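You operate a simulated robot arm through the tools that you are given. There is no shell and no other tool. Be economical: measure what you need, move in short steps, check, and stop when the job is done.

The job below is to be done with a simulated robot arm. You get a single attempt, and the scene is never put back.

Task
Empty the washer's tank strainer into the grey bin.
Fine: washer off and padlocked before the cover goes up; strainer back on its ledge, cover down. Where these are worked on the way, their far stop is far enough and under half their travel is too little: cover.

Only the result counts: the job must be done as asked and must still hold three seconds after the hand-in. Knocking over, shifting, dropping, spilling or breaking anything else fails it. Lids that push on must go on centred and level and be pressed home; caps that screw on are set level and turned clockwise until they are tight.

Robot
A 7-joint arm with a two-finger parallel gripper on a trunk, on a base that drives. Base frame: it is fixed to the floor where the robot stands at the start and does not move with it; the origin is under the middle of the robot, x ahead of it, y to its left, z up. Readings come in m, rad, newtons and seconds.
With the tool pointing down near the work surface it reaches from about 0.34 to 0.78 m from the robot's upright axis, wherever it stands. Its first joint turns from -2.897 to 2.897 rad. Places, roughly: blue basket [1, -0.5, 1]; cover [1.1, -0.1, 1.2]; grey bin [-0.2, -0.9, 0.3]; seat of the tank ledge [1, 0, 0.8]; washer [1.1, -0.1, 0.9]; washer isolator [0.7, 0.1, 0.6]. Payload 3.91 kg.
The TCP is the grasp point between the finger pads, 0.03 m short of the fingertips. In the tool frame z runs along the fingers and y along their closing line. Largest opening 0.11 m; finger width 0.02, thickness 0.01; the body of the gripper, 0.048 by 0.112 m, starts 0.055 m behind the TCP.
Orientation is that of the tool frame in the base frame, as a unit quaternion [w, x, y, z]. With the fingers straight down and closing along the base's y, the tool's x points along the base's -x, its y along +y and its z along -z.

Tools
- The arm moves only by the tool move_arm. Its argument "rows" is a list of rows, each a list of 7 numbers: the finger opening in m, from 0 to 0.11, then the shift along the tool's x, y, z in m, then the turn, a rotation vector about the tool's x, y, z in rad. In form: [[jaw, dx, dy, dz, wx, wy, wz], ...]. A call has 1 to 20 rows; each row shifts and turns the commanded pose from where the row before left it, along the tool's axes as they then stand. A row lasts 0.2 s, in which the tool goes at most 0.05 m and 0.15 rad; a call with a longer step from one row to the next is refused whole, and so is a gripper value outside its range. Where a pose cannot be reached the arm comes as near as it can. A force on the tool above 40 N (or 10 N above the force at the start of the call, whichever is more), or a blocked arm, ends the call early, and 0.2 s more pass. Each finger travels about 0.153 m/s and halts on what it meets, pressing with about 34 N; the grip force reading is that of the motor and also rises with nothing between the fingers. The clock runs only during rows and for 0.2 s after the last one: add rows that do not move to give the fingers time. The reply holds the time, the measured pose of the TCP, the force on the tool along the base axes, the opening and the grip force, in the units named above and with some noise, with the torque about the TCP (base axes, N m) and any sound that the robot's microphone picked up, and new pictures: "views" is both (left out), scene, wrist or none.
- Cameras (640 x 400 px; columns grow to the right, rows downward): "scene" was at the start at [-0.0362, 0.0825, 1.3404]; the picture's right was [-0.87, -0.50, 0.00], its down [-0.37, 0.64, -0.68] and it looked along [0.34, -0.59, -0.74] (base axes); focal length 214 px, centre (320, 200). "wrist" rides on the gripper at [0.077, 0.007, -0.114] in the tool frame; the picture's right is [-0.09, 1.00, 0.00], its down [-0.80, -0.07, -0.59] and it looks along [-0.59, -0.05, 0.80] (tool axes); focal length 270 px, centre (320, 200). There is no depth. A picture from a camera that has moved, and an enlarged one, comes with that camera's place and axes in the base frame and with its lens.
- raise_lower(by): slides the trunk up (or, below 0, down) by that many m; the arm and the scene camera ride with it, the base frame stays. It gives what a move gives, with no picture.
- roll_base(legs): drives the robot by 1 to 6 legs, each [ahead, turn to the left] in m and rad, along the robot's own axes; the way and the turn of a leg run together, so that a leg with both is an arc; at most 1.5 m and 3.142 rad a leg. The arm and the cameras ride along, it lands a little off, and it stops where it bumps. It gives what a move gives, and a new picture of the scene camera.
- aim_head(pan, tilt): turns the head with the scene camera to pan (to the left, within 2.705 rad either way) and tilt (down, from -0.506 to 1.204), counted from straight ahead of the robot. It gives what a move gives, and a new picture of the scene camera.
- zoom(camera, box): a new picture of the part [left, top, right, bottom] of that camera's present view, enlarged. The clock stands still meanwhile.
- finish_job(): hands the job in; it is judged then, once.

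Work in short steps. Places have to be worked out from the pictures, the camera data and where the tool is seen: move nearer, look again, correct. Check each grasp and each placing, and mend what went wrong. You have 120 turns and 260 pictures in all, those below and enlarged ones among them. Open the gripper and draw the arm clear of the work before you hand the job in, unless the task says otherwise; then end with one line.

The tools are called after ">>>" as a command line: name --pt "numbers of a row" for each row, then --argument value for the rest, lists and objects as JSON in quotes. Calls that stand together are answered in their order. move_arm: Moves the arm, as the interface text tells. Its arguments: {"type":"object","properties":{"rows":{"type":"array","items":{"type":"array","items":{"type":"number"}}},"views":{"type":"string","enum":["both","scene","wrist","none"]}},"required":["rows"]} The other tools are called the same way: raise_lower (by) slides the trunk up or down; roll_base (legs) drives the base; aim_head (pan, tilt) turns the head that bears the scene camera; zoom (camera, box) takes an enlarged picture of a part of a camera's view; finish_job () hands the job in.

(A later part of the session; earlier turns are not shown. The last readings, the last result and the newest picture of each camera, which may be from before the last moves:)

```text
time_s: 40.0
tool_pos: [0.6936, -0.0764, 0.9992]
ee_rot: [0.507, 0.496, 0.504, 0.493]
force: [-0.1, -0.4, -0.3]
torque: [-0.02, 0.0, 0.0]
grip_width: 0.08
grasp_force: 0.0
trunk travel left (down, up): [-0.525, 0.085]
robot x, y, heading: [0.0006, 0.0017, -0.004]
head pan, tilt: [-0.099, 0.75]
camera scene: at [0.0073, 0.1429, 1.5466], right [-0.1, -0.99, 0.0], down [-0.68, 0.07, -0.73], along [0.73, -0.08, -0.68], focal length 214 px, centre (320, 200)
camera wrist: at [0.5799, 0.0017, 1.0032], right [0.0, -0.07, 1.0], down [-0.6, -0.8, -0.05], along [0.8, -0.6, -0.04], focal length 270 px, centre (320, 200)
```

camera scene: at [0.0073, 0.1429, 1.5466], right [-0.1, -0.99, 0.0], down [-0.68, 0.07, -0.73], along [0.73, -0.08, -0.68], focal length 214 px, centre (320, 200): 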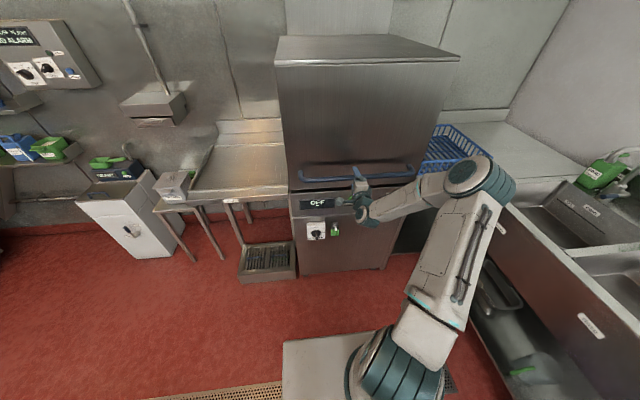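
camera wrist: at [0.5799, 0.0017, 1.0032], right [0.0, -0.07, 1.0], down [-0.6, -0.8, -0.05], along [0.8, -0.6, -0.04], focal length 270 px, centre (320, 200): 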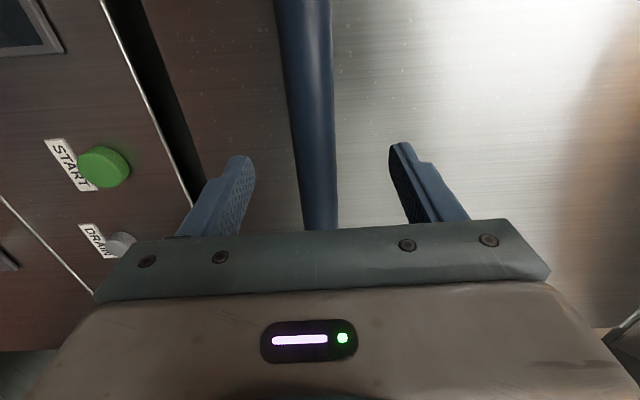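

>>> move_arm --pt "0.08 0 -0.005 0.015 0 0 0" --pt "0.08 0 0 0.015 0 0 0" --pt "0.04 0 0 0 0 0 0" --pt "0.02 0 0 0 0 0 0" --pt "0.01 0 0 0 0 0 0" --pt "0.01 0 0 0 0 0 0" --views "wrist"

```text
time_s: 41.4
tool_pos: [0.7241, -0.0782, 0.9954]
ee_rot: [0.508, 0.495, 0.503, 0.493]
force: [7.2, -1.6, 16.4]
torque: [1.09, 0.08, -0.11]
grip_width: 0.024
grasp_force: 44.9
trunk travel left (down, up): [-0.525, 0.085]
robot x, y, heading: [-0.0031, -0.0013, -0.004]
head pan, tilt: [-0.099, 0.75]
camera wrist: at [0.6094, 0.0002, 1.0003], right [-0.01, -0.07, 1.0], down [-0.6, -0.8, -0.06], along [0.8, -0.6, -0.03], focal length 270 px, centre (320, 200)
```

wrist: 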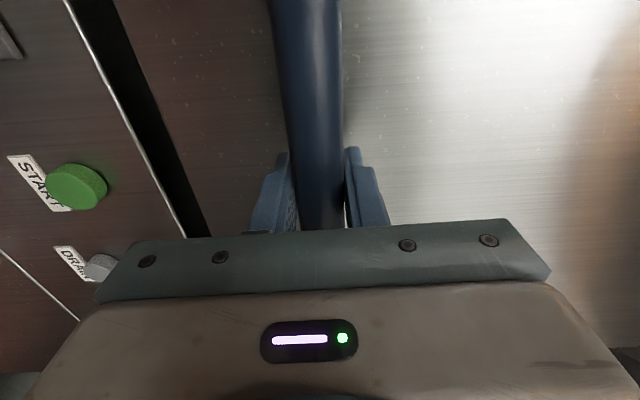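

Bar gripped (24 mm). I lift the hood straight up in small steps.

>>> move_arm --pt "0.0 0 0.01 0 0 0 0" --pt "0.0 0 0.02 0 0 0 0" --pt "0.0 0 0.02 0 0 0 0" --pt "0.0 0 0.02 0 0 0 0" --pt "0.0 0 0.02 0 0 0 0"

```text
time_s: 42.6
tool_pos: [0.7237, -0.0772, 1.0855]
ee_rot: [0.509, 0.495, 0.502, 0.494]
force: [0.8, -4.7, 3.9]
torque: [0.77, -0.02, -0.28]
grip_width: 0.0238
grasp_force: 45.1
trunk travel left (down, up): [-0.525, 0.085]
robot x, y, heading: [0.0007, 0.0013, -0.005]
head pan, tilt: [-0.099, 0.75]
camera scene: at [0.0069, 0.1418, 1.547], right [-0.1, -0.99, 0.0], down [-0.68, 0.07, -0.73], along [0.73, -0.08, -0.68], focal length 214 px, centre (320, 200)
camera wrist: at [0.6092, 0.0005, 1.0897], right [-0.01, -0.07, 1.0], down [-0.6, -0.8, -0.06], along [0.8, -0.6, -0.03], focal length 270 px, centre (320, 200)
```

scene: 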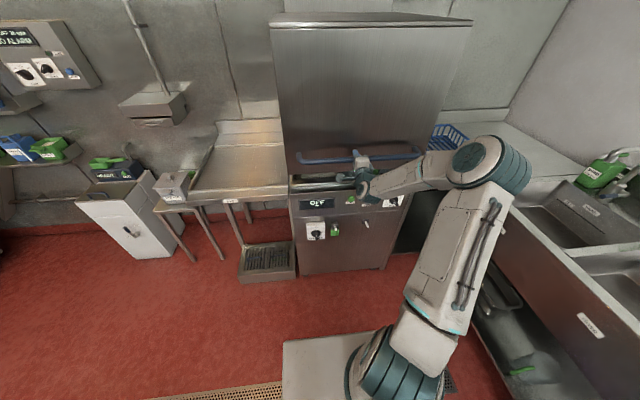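
wrist: 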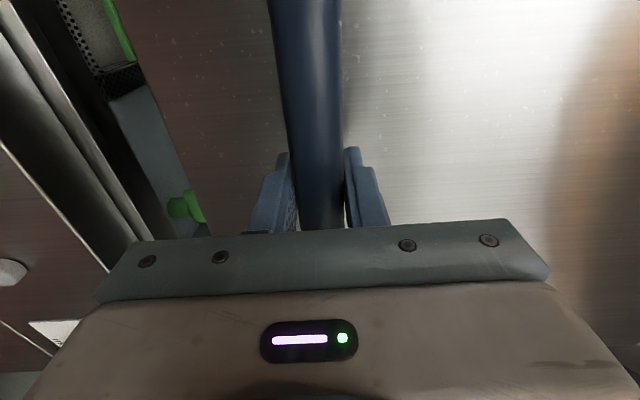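

The hood slides up easily and something green shows inside. I keep lifting.

>>> move_arm --pt "0.0 0 0.03 0 0 0 0" --pt "0.0 0 0.03 0 0 0 0" --pt "0.0 0 0.03 0 0 0 0" --pt "0.0 0 0.03 0 0 0 0" --pt "0.0 0 0.03 0 0 0 0" --pt "0.0 0 0.03 0 0 0 0" --pt "0.0 0 0.03 0 0 0 0"

```text
time_s: 44.2
tool_pos: [0.7235, -0.0777, 1.2947]
ee_rot: [0.51, 0.496, 0.5, 0.494]
force: [-1.5, -22.2, 5.8]
torque: [0.95, -0.2, -0.37]
grip_width: 0.0241
grasp_force: 44.7
trunk travel left (down, up): [-0.525, 0.085]
robot x, y, heading: [0.0046, -0.002, -0.011]
head pan, tilt: [-0.099, 0.75]
camera scene: at [0.0068, 0.138, 1.5474], right [-0.11, -0.99, 0.0], down [-0.68, 0.08, -0.73], along [0.73, -0.08, -0.68], focal length 214 px, centre (320, 200)
camera wrist: at [0.6094, 0.0012, 1.2991], right [-0.01, -0.07, 1.0], down [-0.6, -0.8, -0.06], along [0.8, -0.6, -0.03], focal length 270 px, centre (320, 200)
```

scene: 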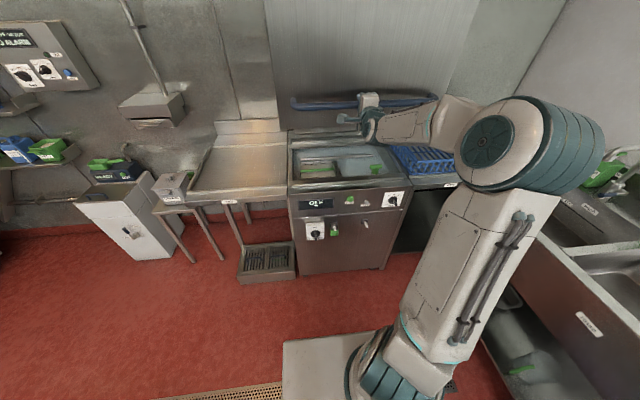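
wrist: 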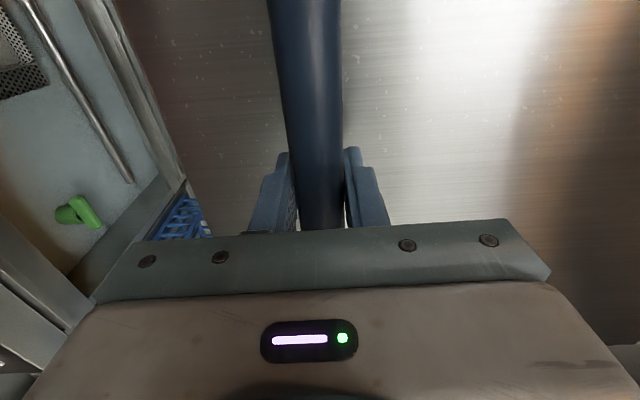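

>>> move_arm --pt "0.0 -0.003 0.02 0 0 0 0" --pt "0.0 -0.002 0.02 0 0 0 0" --pt "0.0 -0.001 0.02 0 0 0 0" --pt "0.0 0 0.02 0 0 0 0" --pt "0.0 0 0.02 0 0 0 0"

```text
time_s: 45.4
tool_pos: [0.7227, -0.077, 1.3938]
ee_rot: [0.509, 0.494, 0.502, 0.494]
force: [8.4, -11.8, 10.0]
torque: [0.93, -0.15, 0.19]
grip_width: 0.024
grasp_force: 44.9
trunk travel left (down, up): [-0.525, 0.085]
robot x, y, heading: [-0.0008, -0.001, -0.004]
head pan, tilt: [-0.099, 0.75]
camera scene: at [0.0076, 0.1398, 1.5472], right [-0.1, -0.99, 0.0], down [-0.68, 0.07, -0.73], along [0.73, -0.07, -0.68], focal length 214 px, centre (320, 200)
camera wrist: at [0.6092, 0.0012, 1.3985], right [-0.01, -0.07, 1.0], down [-0.6, -0.8, -0.06], along [0.8, -0.6, -0.03], focal length 270 px, centre (320, 200)
```

scene: 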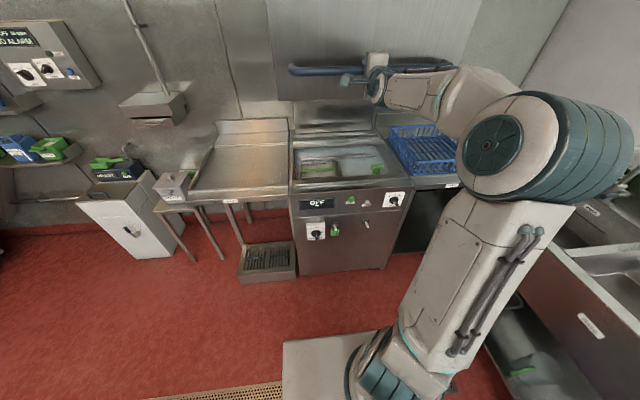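
wrist: 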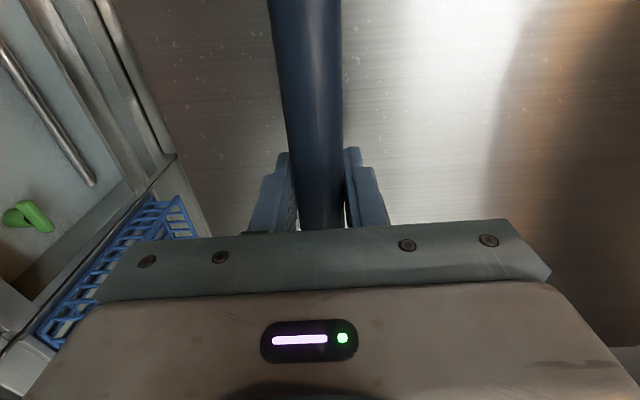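

Raised 0.4 m so far and no stop yet; I go on.

>>> move_arm --pt "0.0 -0.002 0.015 0 0 0 0" --pt "0.0 -0.002 0.015 0 0 0 0" --pt "0.0 -0.001 0.015 0 0 0 0" --pt "0.0 0 0.015 0 0 0 0" --pt "0.0 0 0.015 0 0 0 0"

```text
time_s: 45.8
tool_pos: [0.7226, -0.0758, 1.3962]
ee_rot: [0.497, 0.504, 0.511, 0.488]
force: [-0.3, -1.8, -4.5]
torque: [1.05, -0.16, -0.05]
grip_width: 0.0239
grasp_force: 44.5
trunk travel left (down, up): [-0.525, 0.085]
robot x, y, heading: [-0.0007, -0.0023, -0.005]
head pan, tilt: [-0.099, 0.75]
stopped in row 2: the force on the tool passed its limit at 50 N (the readings are from after the stop); the commanded pose is now the measured one
camera scene: at [0.0071, 0.1419, 1.5467], right [-0.1, -0.99, 0.0], down [-0.68, 0.07, -0.73], along [0.73, -0.08, -0.68], focal length 214 px, centre (320, 200)
camera wrist: at [0.6094, 0.0009, 1.4047], right [0.03, -0.07, 1.0], down [-0.6, -0.8, -0.04], along [0.8, -0.59, -0.07], focal length 270 px, centre (320, 200)
```

scene: 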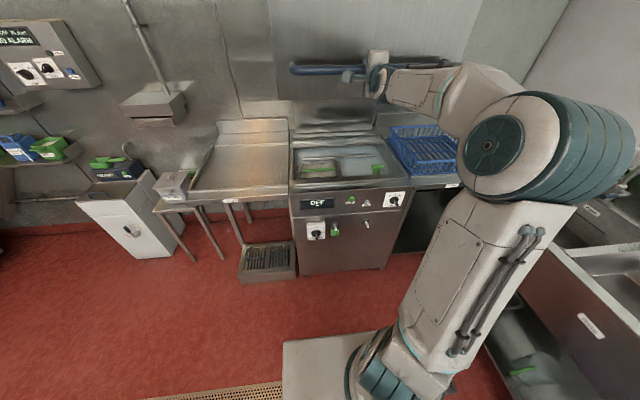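
wrist: 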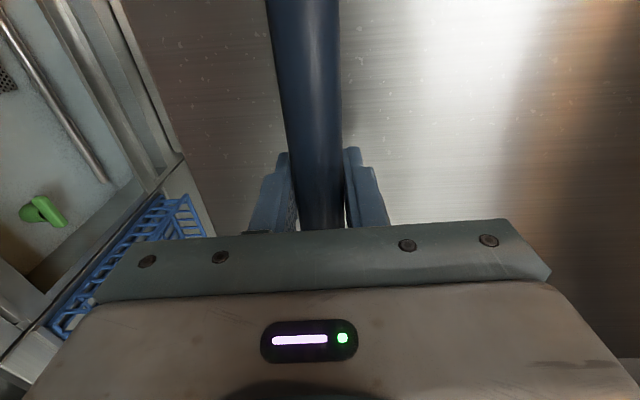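

The far stop is reached. I open, back off and see whether the hood stays up.

>>> move_arm --pt "0.05 0 0 0 0 0 0" --pt "0.08 0 0 0 0 0 0" --pt "0.08 0 0 0 0 0 0" --pt "0.08 0 0 -0.04 0 0 0" --pt "0.08 0 0 -0.05 0 0 0" --pt "0.08 0 0 -0.05 0 0 0" --pt "0.08 0 0 -0.05 0 0 0"

>>> zoom --camera "scene" --box '[270, 110, 420, 210]'

```text
time_s: 47.4
tool_pos: [0.5296, -0.0798, 1.4052]
ee_rot: [0.497, 0.502, 0.511, 0.49]
force: [-1.3, -3.0, -0.9]
torque: [-0.01, 0.01, 0.26]
grip_width: 0.0799
grasp_force: 0.0
trunk travel left (down, up): [-0.525, 0.085]
robot x, y, heading: [-0.004, 0.0016, -0.001]
head pan, tilt: [-0.099, 0.75]
camera scene: at [0.0044, 0.1387, 1.547], right [-0.1, -0.99, 0.0], down [-0.68, 0.07, -0.73], along [0.73, -0.07, -0.68], focal length 214 px, centre (320, 200)
camera wrist: at [0.4148, -0.0022, 1.4117], right [0.02, -0.07, 1.0], down [-0.6, -0.8, -0.04], along [0.8, -0.59, -0.06], focal length 270 px, centre (320, 200)
```

scene: 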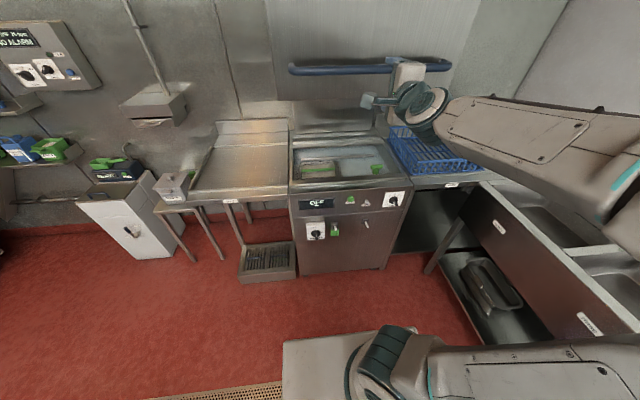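
wrist: 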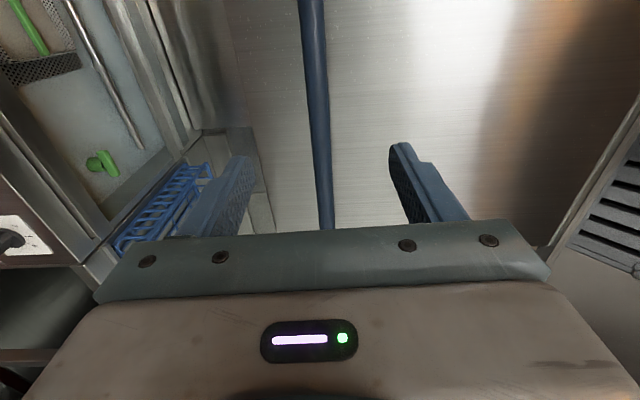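

```text
4.00 times, centred on (345, 160) of scene
camera zoom: at [0.0044, 0.1387, 1.547], right [-0.1, -0.99, 0.0], down [-0.68, 0.07, -0.73], along [0.73, -0.07, -0.68], focal length 858 px, centre (220, 360)
```

zoom: 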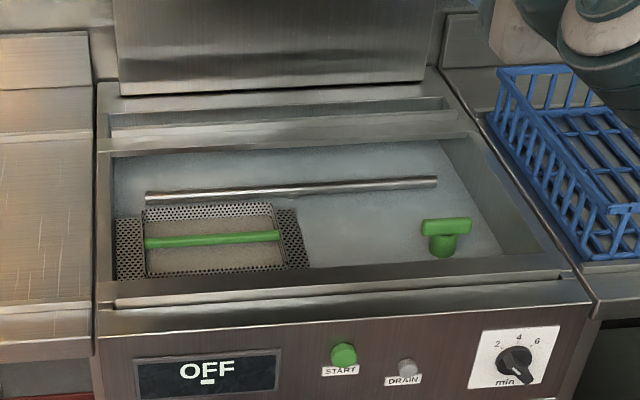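

The hood stays up, and the strainer with its green handle (along y) sits at about x 1.0, y 0.05. I lower the tool and turn it to point down with the fingers closing along x.

>>> move_arm --pt "0.08 0 -0.04 0 0 0 0" --pt "0.08 0 -0.04 0 0 0 0" --pt "0.08 0 -0.04 0 0 0 0" --pt "0.08 0 -0.04 0 0 0 0" --pt "0.08 0 -0.04 0 0 0 0" --pt "0.08 0 0 0 0.1428 0 0" --pt "0.08 0 0 0 0.1428 0 0" --pt "0.08 0 0 0 0.1428 0 0" --pt "0.08 0 0 0 0.1428 0 0" --pt "0.08 0 0 0 0.1428 0 0" --pt "0.08 0 0 0 0.1428 0 0" --pt "0.08 0 0 0 0.1428 0 0" --pt "0.08 0 0 0 0.1428 0 0" --pt "0.08 0 0 0 0.1428 0 0" --pt "0.08 0 0 0 0.1428 0 0" --pt "0.08 0 0 0 0.1428 0 0" --views "none"

>>> raise_lower --by -0.1

>>> aim_head --pan -0.1 --tilt 0.75

```text
time_s: 50.8
tool_pos: [0.5313, -0.1113, 1.1953]
ee_rot: [-0.004, 0.707, 0.707, -0.017]
force: [0.3, -0.2, 0.2]
torque: [0.01, -0.05, 0.0]
grip_width: 0.0798
grasp_force: 0.1
out of reach, approached as far as the arm can: row 10
trunk travel left (down, up): [-0.525, 0.085]
robot x, y, heading: [-0.0015, -0.0012, -0.002]
head pan, tilt: [-0.099, 0.75]
```

```text
time_s: 52.2
tool_pos: [0.5311, -0.1121, 1.0961]
ee_rot: [-0.002, 0.707, 0.707, -0.016]
force: [0.1, 0.9, 0.3]
torque: [0.01, 0.02, -0.01]
grip_width: 0.08
grasp_force: 0.0
trunk travel left (down, up): [-0.425, 0.185]
robot x, y, heading: [0.0004, -0.0027, -0.006]
head pan, tilt: [-0.099, 0.75]
```

```text
time_s: 52.8
tool_pos: [0.5307, -0.1115, 1.097]
ee_rot: [-0.002, 0.707, 0.707, -0.016]
force: [0.6, -0.6, -0.3]
torque: [-0.02, 0.0, 0.0]
grip_width: 0.0799
grasp_force: 0.0
trunk travel left (down, up): [-0.425, 0.185]
robot x, y, heading: [-0.0018, -0.0024, -0.003]
head pan, tilt: [-0.099, 0.75]
camera scene: at [0.0067, 0.1426, 1.4466], right [-0.1, -0.99, 0.0], down [-0.68, 0.07, -0.73], along [0.73, -0.08, -0.68], focal length 214 px, centre (320, 200)
```

scene: 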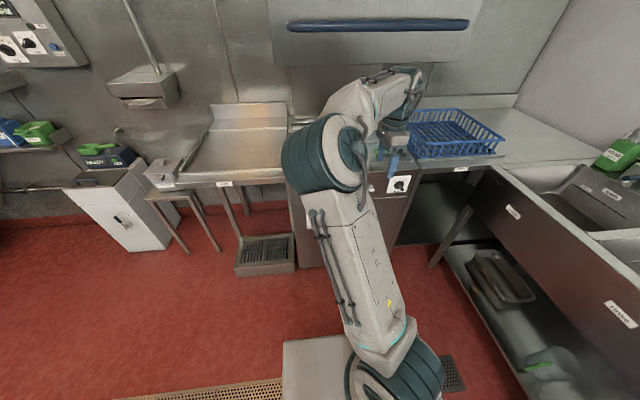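

I bring the tool down to z≈1.0 and over to y≈0.05, then drive ahead 0.28 m.

>>> move_arm --pt "0.08 0.035 -0.02 0.02 0 0 0" --pt "0.08 0.035 -0.02 0.02 0 0 0" --pt "0.08 0.035 -0.02 0.02 0 0 0" --pt "0.08 0.035 -0.02 0.02 0 0 0" --pt "0.08 0.02 0 0.01 0 0 0" --views "wrist"

```text
time_s: 54.0
tool_pos: [0.4476, 0.0484, 1.0045]
ee_rot: [-0.002, 0.707, 0.707, -0.016]
force: [0.2, 0.8, 1.1]
torque: [0.03, 0.0, 0.03]
grip_width: 0.0799
grasp_force: 0.1
trunk travel left (down, up): [-0.425, 0.185]
robot x, y, heading: [-0.0, 0.0045, -0.002]
head pan, tilt: [-0.099, 0.75]
camera wrist: at [0.4573, 0.1279, 1.1176], right [1.0, -0.09, -0.02], down [-0.06, -0.79, 0.61], along [-0.07, -0.61, -0.79], focal length 270 px, centre (320, 200)
```

wrist: 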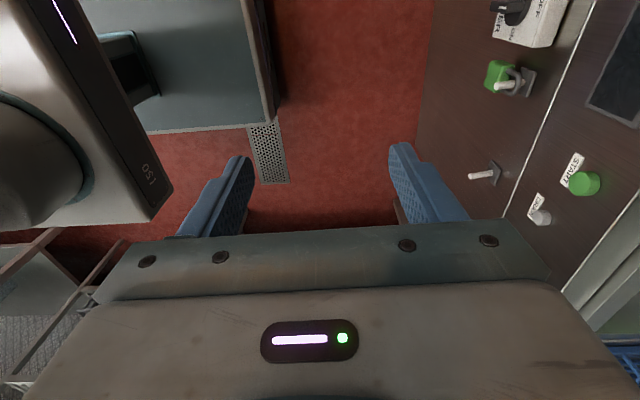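

>>> roll_base --legs '[[0.28, 0.0]]'

>>> zoom --camera "wrist" --box '[0, 0, 640, 400]'

```text
time_s: 55.9
tool_pos: [0.7234, 0.0432, 1.0061]
ee_rot: [-0.003, 0.709, 0.705, -0.016]
force: [-0.8, -0.5, -0.2]
torque: [-0.02, -0.01, -0.06]
grip_width: 0.08
grasp_force: 0.1
trunk travel left (down, up): [-0.425, 0.185]
robot x, y, heading: [0.27, -0.0015, -0.007]
head pan, tilt: [-0.099, 0.75]
camera scene: at [0.2829, 0.1409, 1.4466], right [-0.11, -0.99, 0.0], down [-0.68, 0.07, -0.73], along [0.73, -0.08, -0.68], focal length 214 px, centre (320, 200)
```

scene: 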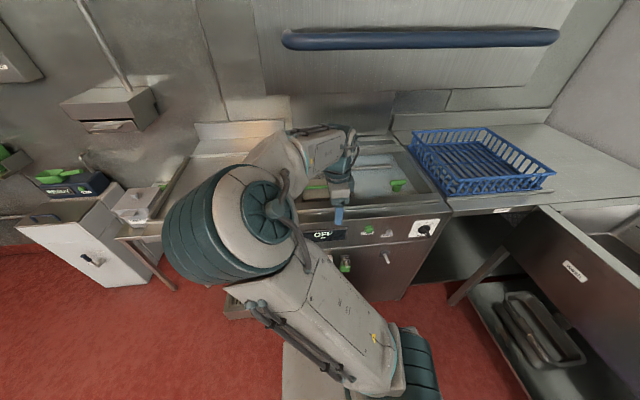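

```text
1.00 times, centred on (320, 200) of wrist (not enlarged: the box is as wide or as high as the picture)
camera zoom: at [0.7338, 0.1235, 1.1177], right [1.0, -0.09, -0.02], down [-0.06, -0.79, 0.61], along [-0.08, -0.61, -0.79], focal length 270 px, centre (320, 200)
```

zoom: 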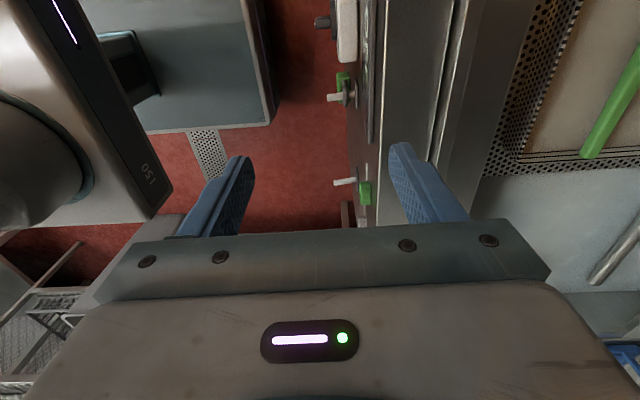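

The base stands at x 0.27. I extend the tool over the tank toward the handle.

>>> move_arm --pt "0.08 0 0.04 0 0 0 0" --pt "0.08 0 0.04 0 0 0 0" --pt "0.08 0 0.04 0 0 0 0" --pt "0.08 0 0.04 0 0 0 0"

```text
time_s: 56.9
tool_pos: [0.8856, 0.0432, 1.0019]
ee_rot: [-0.003, 0.709, 0.705, -0.016]
force: [-0.1, -0.1, 0.6]
torque: [0.02, -0.03, -0.03]
grip_width: 0.0801
grasp_force: 0.0
trunk travel left (down, up): [-0.425, 0.185]
robot x, y, heading: [0.2727, -0.0025, -0.015]
head pan, tilt: [-0.099, 0.75]
camera scene: at [0.2832, 0.1408, 1.4466], right [-0.11, -0.99, 0.0], down [-0.68, 0.07, -0.73], along [0.73, -0.08, -0.68], focal length 214 px, centre (320, 200)
camera wrist: at [0.8946, 0.1221, 1.1143], right [1.0, -0.09, -0.02], down [-0.06, -0.79, 0.61], along [-0.08, -0.61, -0.79], focal length 270 px, centre (320, 200)
```

scene: 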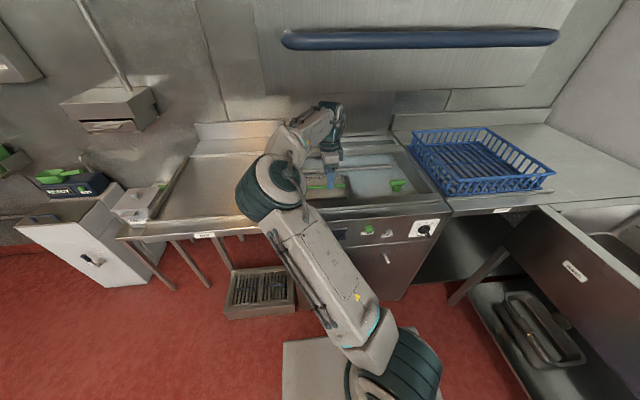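
wrist: 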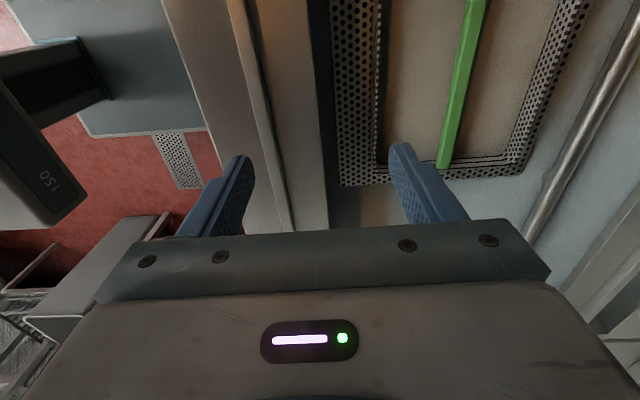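

The handle lies along y at x≈1.012, z≈0.844, mid y≈0.05. I level the tool, go above it and lower partway.

>>> move_arm --pt "0.08 0.007 0.04 0 -0.027 0.018 0" --pt "0.08 0 0.045 0 0 0 0" --pt "0.08 0 0.041 0 0 0 0" --pt "0.08 0 0 0.04 0 0 0" --pt "0.08 0 0 0.04 0 0 0"

```text
time_s: 58.1
tool_pos: [1.0123, 0.0484, 0.9189]
ee_rot: [0.002, 0.71, 0.705, 0.0]
force: [0.4, 0.5, 0.0]
torque: [0.0, -0.01, -0.02]
grip_width: 0.0802
grasp_force: 0.1
trunk travel left (down, up): [-0.425, 0.185]
robot x, y, heading: [0.2778, -0.0025, -0.011]
head pan, tilt: [-0.099, 0.75]
camera scene: at [0.2828, 0.141, 1.4466], right [-0.11, -0.99, 0.0], down [-0.68, 0.07, -0.73], along [0.73, -0.08, -0.68], focal length 214 px, centre (320, 200)
camera wrist: at [1.0183, 0.1254, 1.0337], right [1.0, -0.09, 0.0], down [-0.08, -0.8, 0.6], along [-0.05, -0.59, -0.8], focal length 270 px, centre (320, 200)
```

scene: 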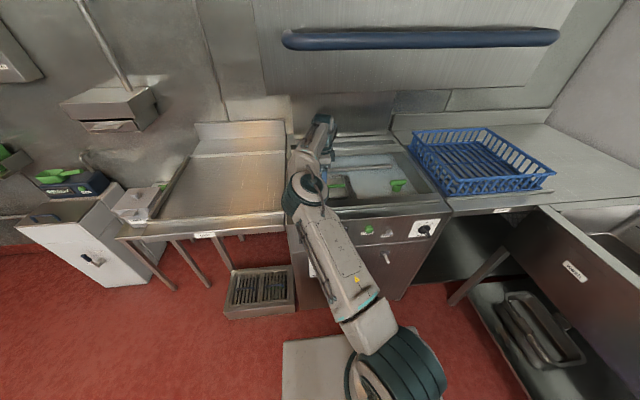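
wrist: 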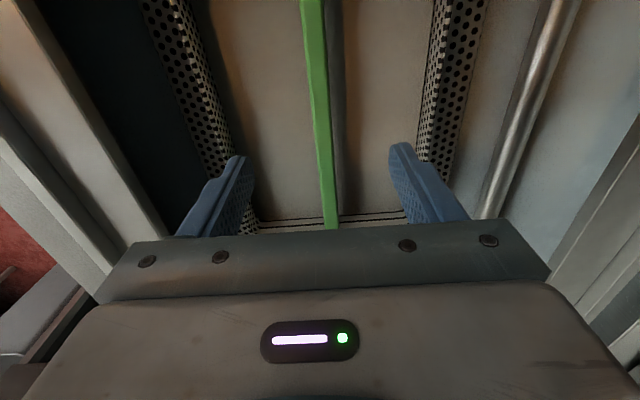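

>>> move_arm --pt "0.08 0 0 0.03 0 0 0" --pt "0.08 0 0 0.03 0 0 0" --pt "0.08 0 0 0.0 0 0 0" --views "wrist"

```text
time_s: 58.9
tool_pos: [1.0104, 0.0466, 0.8608]
ee_rot: [0.0, 0.708, 0.706, 0.0]
force: [0.3, 0.3, -0.4]
torque: [0.02, 0.0, 0.0]
grip_width: 0.0801
grasp_force: 0.1
trunk travel left (down, up): [-0.425, 0.185]
robot x, y, heading: [0.2754, -0.0021, -0.007]
head pan, tilt: [-0.099, 0.75]
camera wrist: at [1.0177, 0.1248, 0.9745], right [1.0, -0.09, 0.0], down [-0.08, -0.8, 0.6], along [-0.05, -0.59, -0.8], focal length 270 px, centre (320, 200)
```

wrist: 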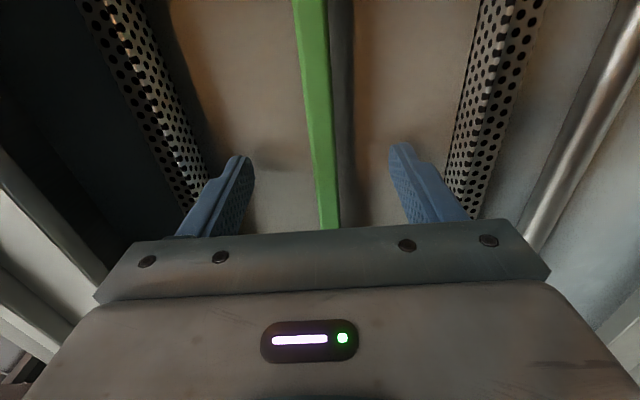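

>>> move_arm --pt "0.08 0 0 0.012 0 0 0" --pt "0.04 0 0 0 0 0 0" --pt "0.01 0 0 0 0 0 0" --pt "0.0 0 0 0 0 0 0" --pt "0.0 0 0 0 0 0 0" --views "wrist"

```text
time_s: 60.1
tool_pos: [1.0108, 0.0483, 0.8489]
ee_rot: [0.001, 0.709, 0.705, 0.0]
force: [0.4, -0.1, 1.0]
torque: [-0.1, 0.04, 0.22]
grip_width: 0.0136
grasp_force: 34.0
trunk travel left (down, up): [-0.425, 0.185]
robot x, y, heading: [0.2762, 0.0005, -0.009]
head pan, tilt: [-0.099, 0.75]
camera wrist: at [1.0174, 0.1256, 0.9627], right [1.0, -0.09, 0.0], down [-0.08, -0.8, 0.6], along [-0.05, -0.59, -0.8], focal length 270 px, centre (320, 200)
```

wrist: 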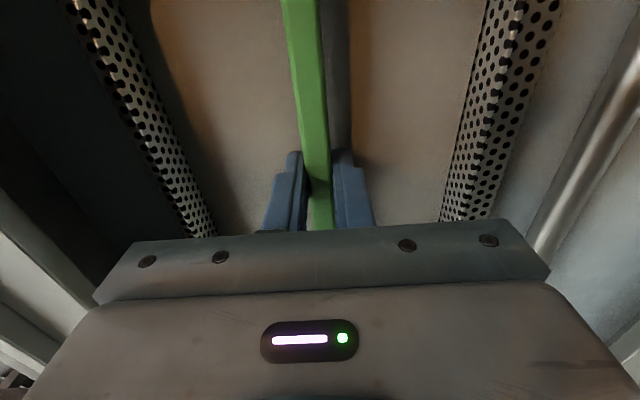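

Handle gripped. I lift slowly and look.

>>> move_arm --pt "0.0 0 0 -0.01 0 0 0" --pt "0.0 0 0 -0.02 0 0 0" --pt "0.0 0 0 -0.03 0 0 0" --pt "0.0 0 0 -0.03 0 0 0" --pt "0.0 0 0 -0.03 0 0 0"

>>> zoom --camera "scene" --box '[270, 90, 420, 220]'

```text
time_s: 61.3
tool_pos: [1.0077, 0.0501, 0.9685]
ee_rot: [0.001, 0.71, 0.704, 0.0]
force: [0.1, -0.4, -0.5]
torque: [0.03, 0.0, -0.01]
grip_width: 0.0001
grasp_force: 34.2
trunk travel left (down, up): [-0.425, 0.185]
robot x, y, heading: [0.2756, -0.0016, -0.012]
head pan, tilt: [-0.099, 0.75]
camera scene: at [0.2828, 0.1407, 1.4466], right [-0.11, -0.99, 0.0], down [-0.68, 0.07, -0.73], along [0.73, -0.08, -0.68], focal length 214 px, centre (320, 200)
camera wrist: at [1.0153, 0.1272, 1.083], right [1.0, -0.09, 0.0], down [-0.08, -0.8, 0.6], along [-0.05, -0.59, -0.8], focal length 270 px, centre (320, 200)
```

scene: 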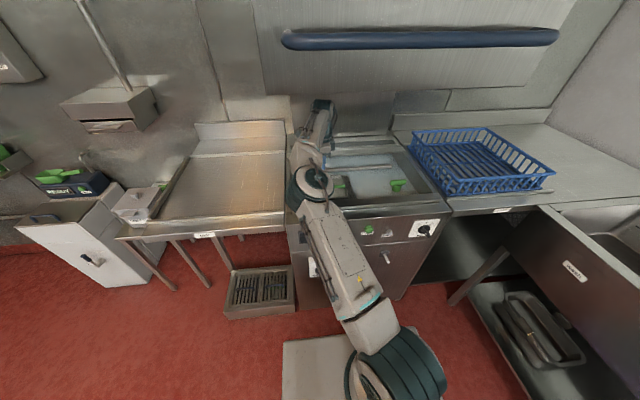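
wrist: 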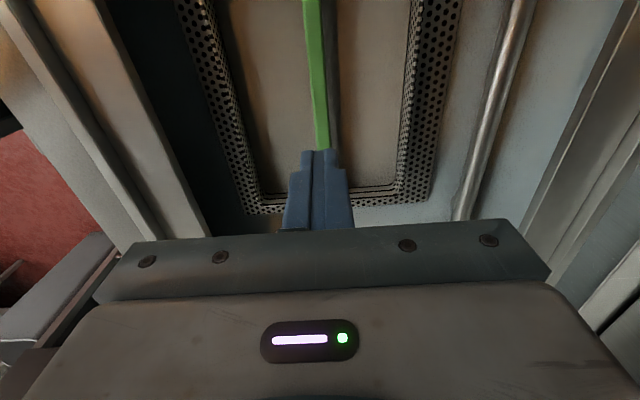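

```text
3.08 times, centred on (345, 155) of scene
camera zoom: at [0.2828, 0.1407, 1.4466], right [-0.11, -0.99, 0.0], down [-0.68, 0.07, -0.73], along [0.73, -0.08, -0.68], focal length 660 px, centre (243, 338)
```

zoom: 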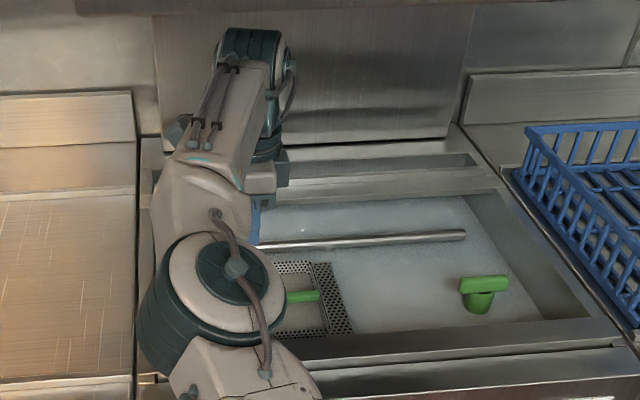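

The fingers had only caught the handle's top and slipped off; the strainer stays in place. I go down about 30 mm deeper and grip again.

>>> move_arm --pt "0.06 0 0.003 0 0 0 0" --pt "0.07 0 0 0.03 0 0 0" --pt "0.07 0 0 0.04 0 0 0" --pt "0.07 0 0 0.04 0 0 0" --pt "0.07 0 0 0.02 0 0 0" --pt "0.07 0 0 0.017 0 0 0" --views "wrist"

```text
time_s: 62.7
tool_pos: [1.015, 0.0479, 0.8407]
ee_rot: [0.007, 0.709, 0.705, 0.005]
force: [-5.2, 1.3, 20.4]
torque: [0.07, 0.96, -0.03]
grip_width: 0.0727
grasp_force: 2.5
trunk travel left (down, up): [-0.425, 0.185]
robot x, y, heading: [0.2754, -0.0029, -0.011]
head pan, tilt: [-0.099, 0.75]
stopped in row 6: the force on the tool passed its limit at 53 N (the readings are from after the stop); the commanded pose is now the measured one
camera wrist: at [1.0198, 0.1264, 0.9536], right [1.0, -0.09, 0.02], down [-0.08, -0.8, 0.6], along [-0.04, -0.59, -0.8], focal length 270 px, centre (320, 200)
```

wrist: 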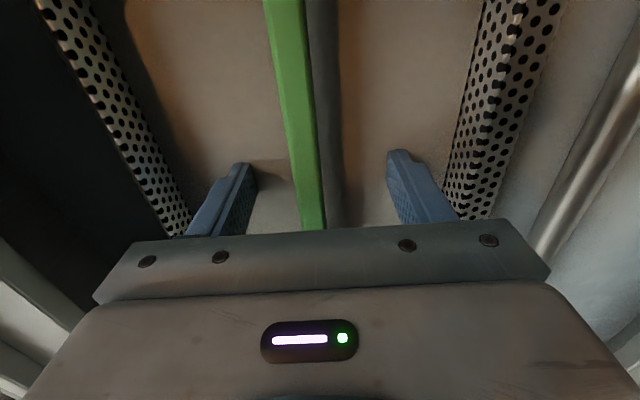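

The fingertips touch the contents at about z 0.81. I ease up 2 mm and close there, checking the width held.

>>> move_arm --pt "0.07 0 -0.003 -0.001 0 0 0" --pt "0.04 0 0 0 0 0 0" --pt "0.01 0 0 0 0 0 0" --pt "0.0 0 0 0 0 0 0" --pt "0.0 0 0 0 0 0 0" --views "wrist"

```text
time_s: 63.9
tool_pos: [1.0125, 0.0487, 0.8378]
ee_rot: [0.008, 0.709, 0.706, 0.005]
force: [8.0, -1.3, 31.8]
torque: [0.01, 0.29, -0.16]
grip_width: 0.0137
grasp_force: 33.9
trunk travel left (down, up): [-0.425, 0.185]
robot x, y, heading: [0.2752, -0.003, -0.009]
head pan, tilt: [-0.099, 0.75]
camera wrist: at [1.0176, 0.1257, 0.9533], right [1.0, -0.09, 0.02], down [-0.09, -0.8, 0.6], along [-0.04, -0.59, -0.8], focal length 270 px, centre (320, 200)
```

wrist: 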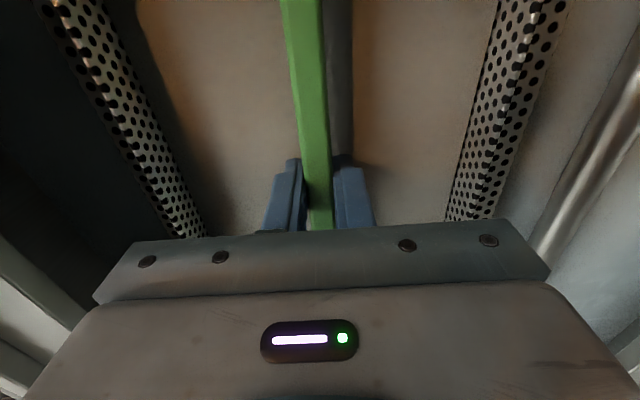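

Width again 13.7 mm, so the bar is 14 mm wide; now the pads sit 11 mm deeper on it. I lift very slowly and watch the load.

>>> move_arm --pt "0.0 0 0 -0.004 0 0 0" --pt "0.0 0 0 -0.004 0 0 0" --pt "0.0 0 0 -0.005 0 0 0" --pt "0.0 0 0 -0.005 0 0 0"

```text
time_s: 64.9
tool_pos: [1.013, 0.0489, 0.853]
ee_rot: [0.005, 0.709, 0.705, 0.002]
force: [-0.1, 0.8, -3.6]
torque: [0.01, -0.02, -0.02]
grip_width: 0.0133
grasp_force: 34.1
trunk travel left (down, up): [-0.425, 0.185]
robot x, y, heading: [0.2709, 0.0016, -0.009]
head pan, tilt: [-0.099, 0.75]
camera scene: at [0.283, 0.1408, 1.4465], right [-0.11, -0.99, 0.0], down [-0.68, 0.07, -0.73], along [0.73, -0.08, -0.68], focal length 214 px, centre (320, 200)
camera wrist: at [1.0188, 0.1259, 0.967], right [1.0, -0.09, 0.01], down [-0.08, -0.8, 0.6], along [-0.05, -0.59, -0.8], focal length 270 px, centre (320, 200)
```

scene: 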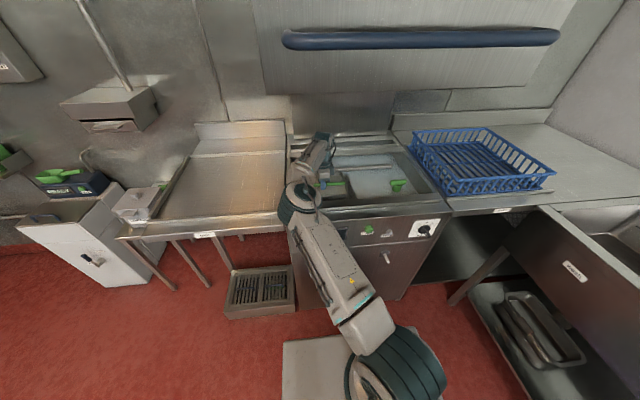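
wrist: 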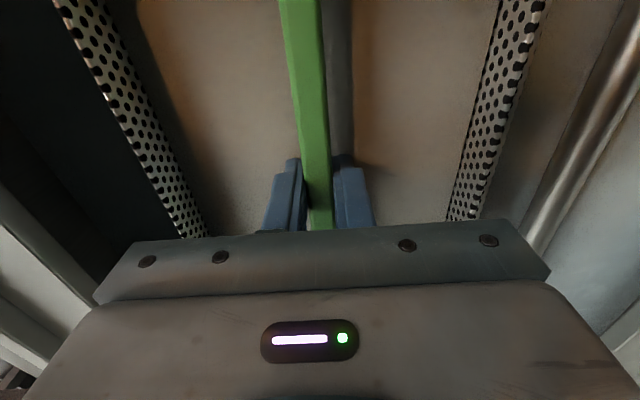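

It is coming up with about 4 N of load. I keep lifting gently.

>>> move_arm --pt "0.0 0 0 -0.01 0 0 0" --pt "0.0 0 0 -0.01 0 0 0" --pt "0.0 0 0 -0.012 0 0 0" --pt "0.0 0 0 -0.012 0 0 0" --pt "0.0 0 0 -0.012 0 0 0" --pt "0.0 0 0 -0.012 0 0 0" --pt "0.0 0 0 -0.01 0 0 0"

>>> zoom --camera "scene" --box '[270, 90, 420, 220]'

```text
time_s: 66.5
tool_pos: [1.0115, 0.049, 0.9318]
ee_rot: [0.006, 0.709, 0.705, 0.003]
force: [-0.4, 0.0, -4.2]
torque: [0.02, 0.0, -0.02]
grip_width: 0.0135
grasp_force: 33.5
trunk travel left (down, up): [-0.425, 0.185]
robot x, y, heading: [0.2748, -0.0036, -0.005]
head pan, tilt: [-0.099, 0.75]
camera scene: at [0.2832, 0.1408, 1.4466], right [-0.11, -0.99, 0.0], down [-0.68, 0.07, -0.73], along [0.73, -0.08, -0.68], focal length 214 px, centre (320, 200)
camera wrist: at [1.0183, 0.1263, 1.0463], right [1.0, -0.09, 0.01], down [-0.08, -0.8, 0.6], along [-0.05, -0.59, -0.8], focal length 270 px, centre (320, 200)
```

scene: 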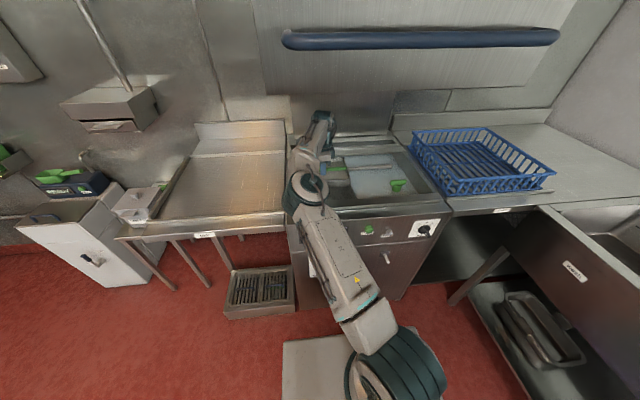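
wrist: 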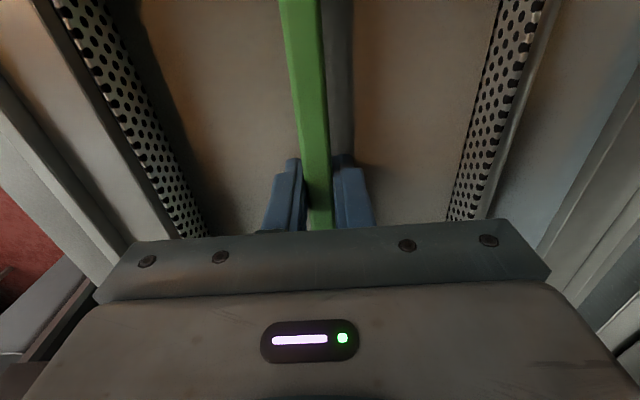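

```text
3.08 times, centred on (345, 155) of scene
camera zoom: at [0.2832, 0.1408, 1.4466], right [-0.11, -0.99, 0.0], down [-0.68, 0.07, -0.73], along [0.73, -0.08, -0.68], focal length 660 px, centre (243, 338)
```

zoom: 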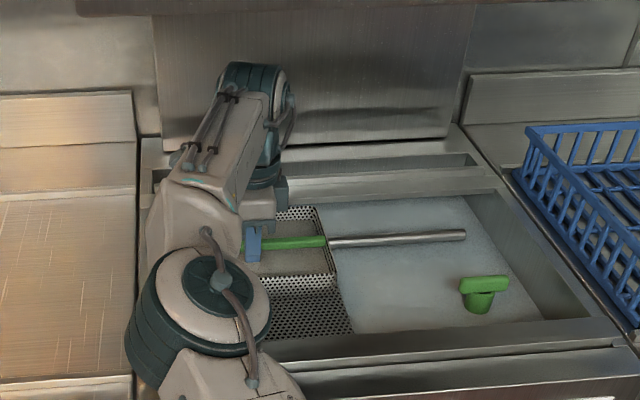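

>>> move_arm --pt "0.0 0 0 -0.015 0 0 0" --pt "0.0 0 0 -0.015 0 0 0" --pt "0.0 0 0 -0.015 0 0 0" --pt "0.0 0 0 -0.015 0 0 0" --pt "0.0 0 0 -0.015 0 0 0" --pt "0.0 0 0 -0.015 0 0 0"

>>> zoom --camera "scene" --box '[270, 90, 420, 220]'

```text
time_s: 67.9
tool_pos: [1.0107, 0.0493, 1.0224]
ee_rot: [0.005, 0.709, 0.706, 0.002]
force: [0.2, 0.6, -2.8]
torque: [0.02, -0.01, 0.0]
grip_width: 0.0134
grasp_force: 33.6
trunk travel left (down, up): [-0.425, 0.185]
robot x, y, heading: [0.2744, -0.0005, -0.011]
head pan, tilt: [-0.099, 0.75]
camera scene: at [0.2831, 0.1408, 1.4466], right [-0.11, -0.99, 0.0], down [-0.68, 0.07, -0.73], along [0.73, -0.08, -0.68], focal length 214 px, centre (320, 200)
camera wrist: at [1.0167, 0.1268, 1.1368], right [1.0, -0.09, 0.01], down [-0.08, -0.8, 0.6], along [-0.05, -0.59, -0.8], focal length 270 px, centre (320, 200)
```

scene: 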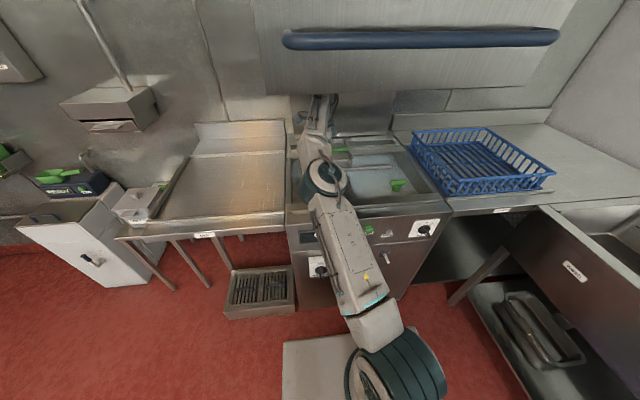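
wrist: 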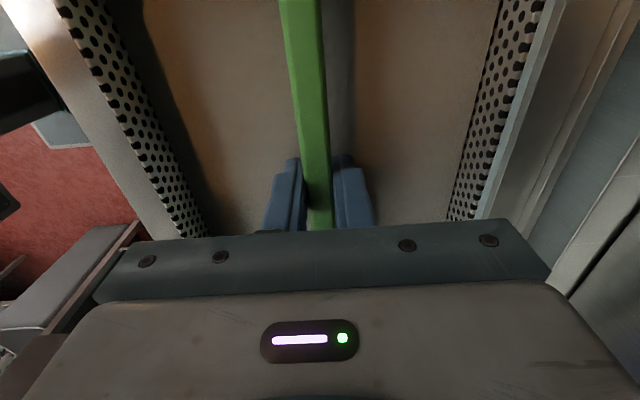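

```text
3.08 times, centred on (345, 155) of scene
camera zoom: at [0.2831, 0.1408, 1.4466], right [-0.11, -0.99, 0.0], down [-0.68, 0.07, -0.73], along [0.73, -0.08, -0.68], focal length 660 px, centre (243, 338)
```

zoom: 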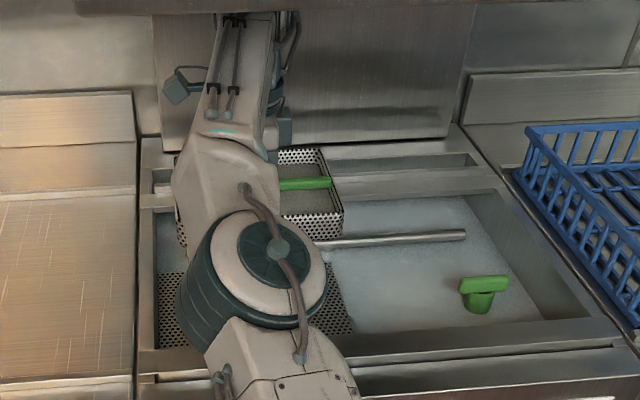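

The strainer is a shallow tray, already above the rim by my estimate, and the wrist has only little room under the hood edge. I lower 10 mm and draw it out toward me in small steps.

>>> move_arm --pt "0.0 0 0 0.01 0 0 0" --pt "0.0 0 -0.02 0 0 0 0" --pt "0.0 0 -0.02 0 0 0 0" --pt "0.0 0 -0.02 0 0 0 0" --pt "0.0 0 -0.02 0 0 0 0"

>>> zoom --camera "scene" --box '[250, 70, 420, 220]'

```text
time_s: 69.1
tool_pos: [0.9316, 0.0507, 1.0108]
ee_rot: [0.006, 0.709, 0.705, 0.003]
force: [0.0, 0.5, -4.1]
torque: [0.03, -0.01, 0.01]
grip_width: 0.0137
grasp_force: 34.1
trunk travel left (down, up): [-0.425, 0.185]
robot x, y, heading: [0.2772, -0.0035, -0.008]
head pan, tilt: [-0.099, 0.75]
camera scene: at [0.283, 0.141, 1.4466], right [-0.11, -0.99, 0.0], down [-0.68, 0.07, -0.73], along [0.73, -0.08, -0.68], focal length 214 px, centre (320, 200)
camera wrist: at [0.9368, 0.128, 1.1245], right [1.0, -0.09, 0.01], down [-0.08, -0.8, 0.6], along [-0.05, -0.59, -0.8], focal length 270 px, centre (320, 200)
```

scene: 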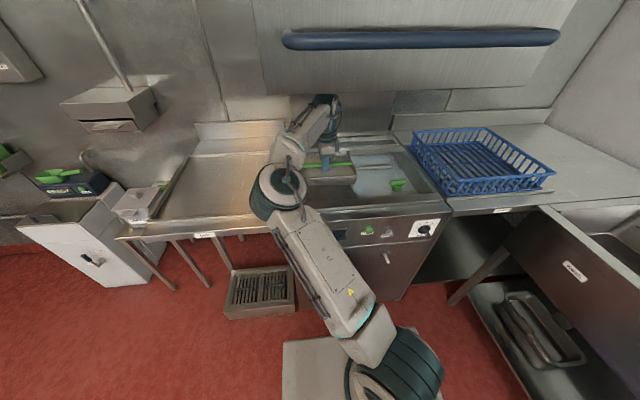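
wrist: 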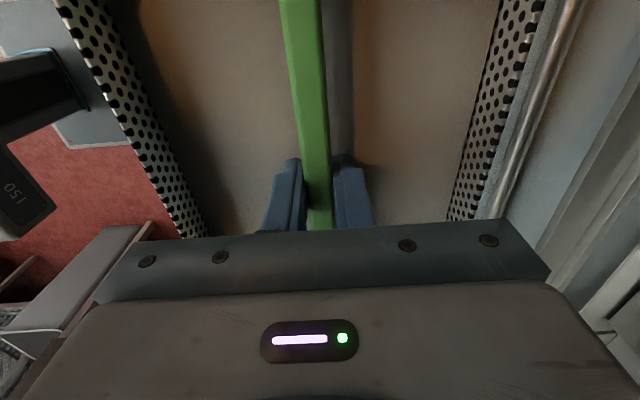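

```text
2.67 times, centred on (335, 145) of scene
camera zoom: at [0.283, 0.141, 1.4466], right [-0.11, -0.99, 0.0], down [-0.68, 0.07, -0.73], along [0.73, -0.08, -0.68], focal length 572 px, centre (280, 347)
```

zoom: 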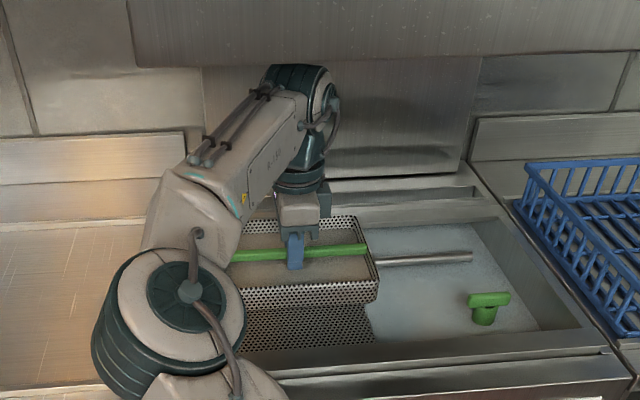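

The tray clears the rim and the wrist has about 4 cm under the hood edge. Before backing out I look at what lies to the right and behind.

>>> aim_head --pan -1.7 --tilt 0.7

>>> aim_head --pan 2.6 --tilt 0.7

>>> aim_head --pan -2.6 --tilt 0.7

```text
time_s: 70.8
tool_pos: [0.9312, 0.0505, 1.0102]
ee_rot: [0.005, 0.709, 0.706, 0.003]
force: [0.4, -0.2, -3.6]
torque: [-0.02, 0.01, 0.0]
grip_width: 0.0134
grasp_force: 33.5
trunk travel left (down, up): [-0.425, 0.185]
robot x, y, heading: [0.2731, -0.0033, -0.008]
head pan, tilt: [-1.7, 0.7]
camera scene: at [0.1891, 0.0657, 1.4509], right [-0.99, 0.14, 0.0], down [0.09, 0.64, -0.77], along [-0.1, -0.76, -0.64], focal length 214 px, centre (320, 200)
```

scene: 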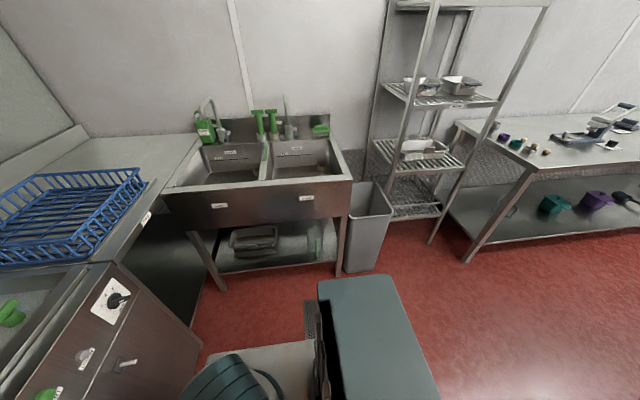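

```text
time_s: 74.2
tool_pos: [0.9317, 0.0501, 1.0099]
ee_rot: [0.005, 0.709, 0.705, 0.002]
force: [-0.7, -0.4, -3.9]
torque: [0.02, 0.01, 0.02]
grip_width: 0.0135
grasp_force: 34.2
trunk travel left (down, up): [-0.425, 0.185]
robot x, y, heading: [0.2715, -0.0019, -0.01]
head pan, tilt: [2.601, 0.7]
camera scene: at [0.1284, 0.1942, 1.4509], right [0.52, 0.85, 0.0], down [0.55, -0.34, -0.77], along [-0.65, 0.4, -0.64], focal length 214 px, centre (320, 200)
```

scene: 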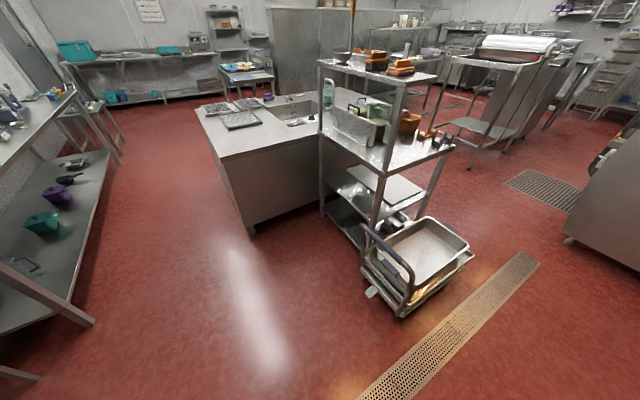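

```text
time_s: 78.3
tool_pos: [0.9313, 0.0498, 1.0104]
ee_rot: [0.005, 0.709, 0.705, 0.003]
force: [0.4, -0.4, -3.3]
torque: [0.0, 0.0, 0.0]
grip_width: 0.0136
grasp_force: 33.9
trunk travel left (down, up): [-0.425, 0.185]
robot x, y, heading: [0.2747, -0.0046, -0.006]
head pan, tilt: [-2.601, 0.7]
camera scene: at [0.1276, 0.1067, 1.4509], right [-0.51, 0.86, 0.0], down [0.55, 0.33, -0.77], along [-0.66, -0.39, -0.64], focal length 214 px, centre (320, 200)
```

scene: 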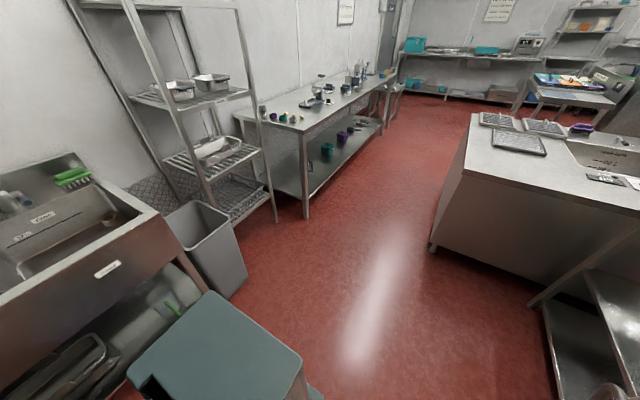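

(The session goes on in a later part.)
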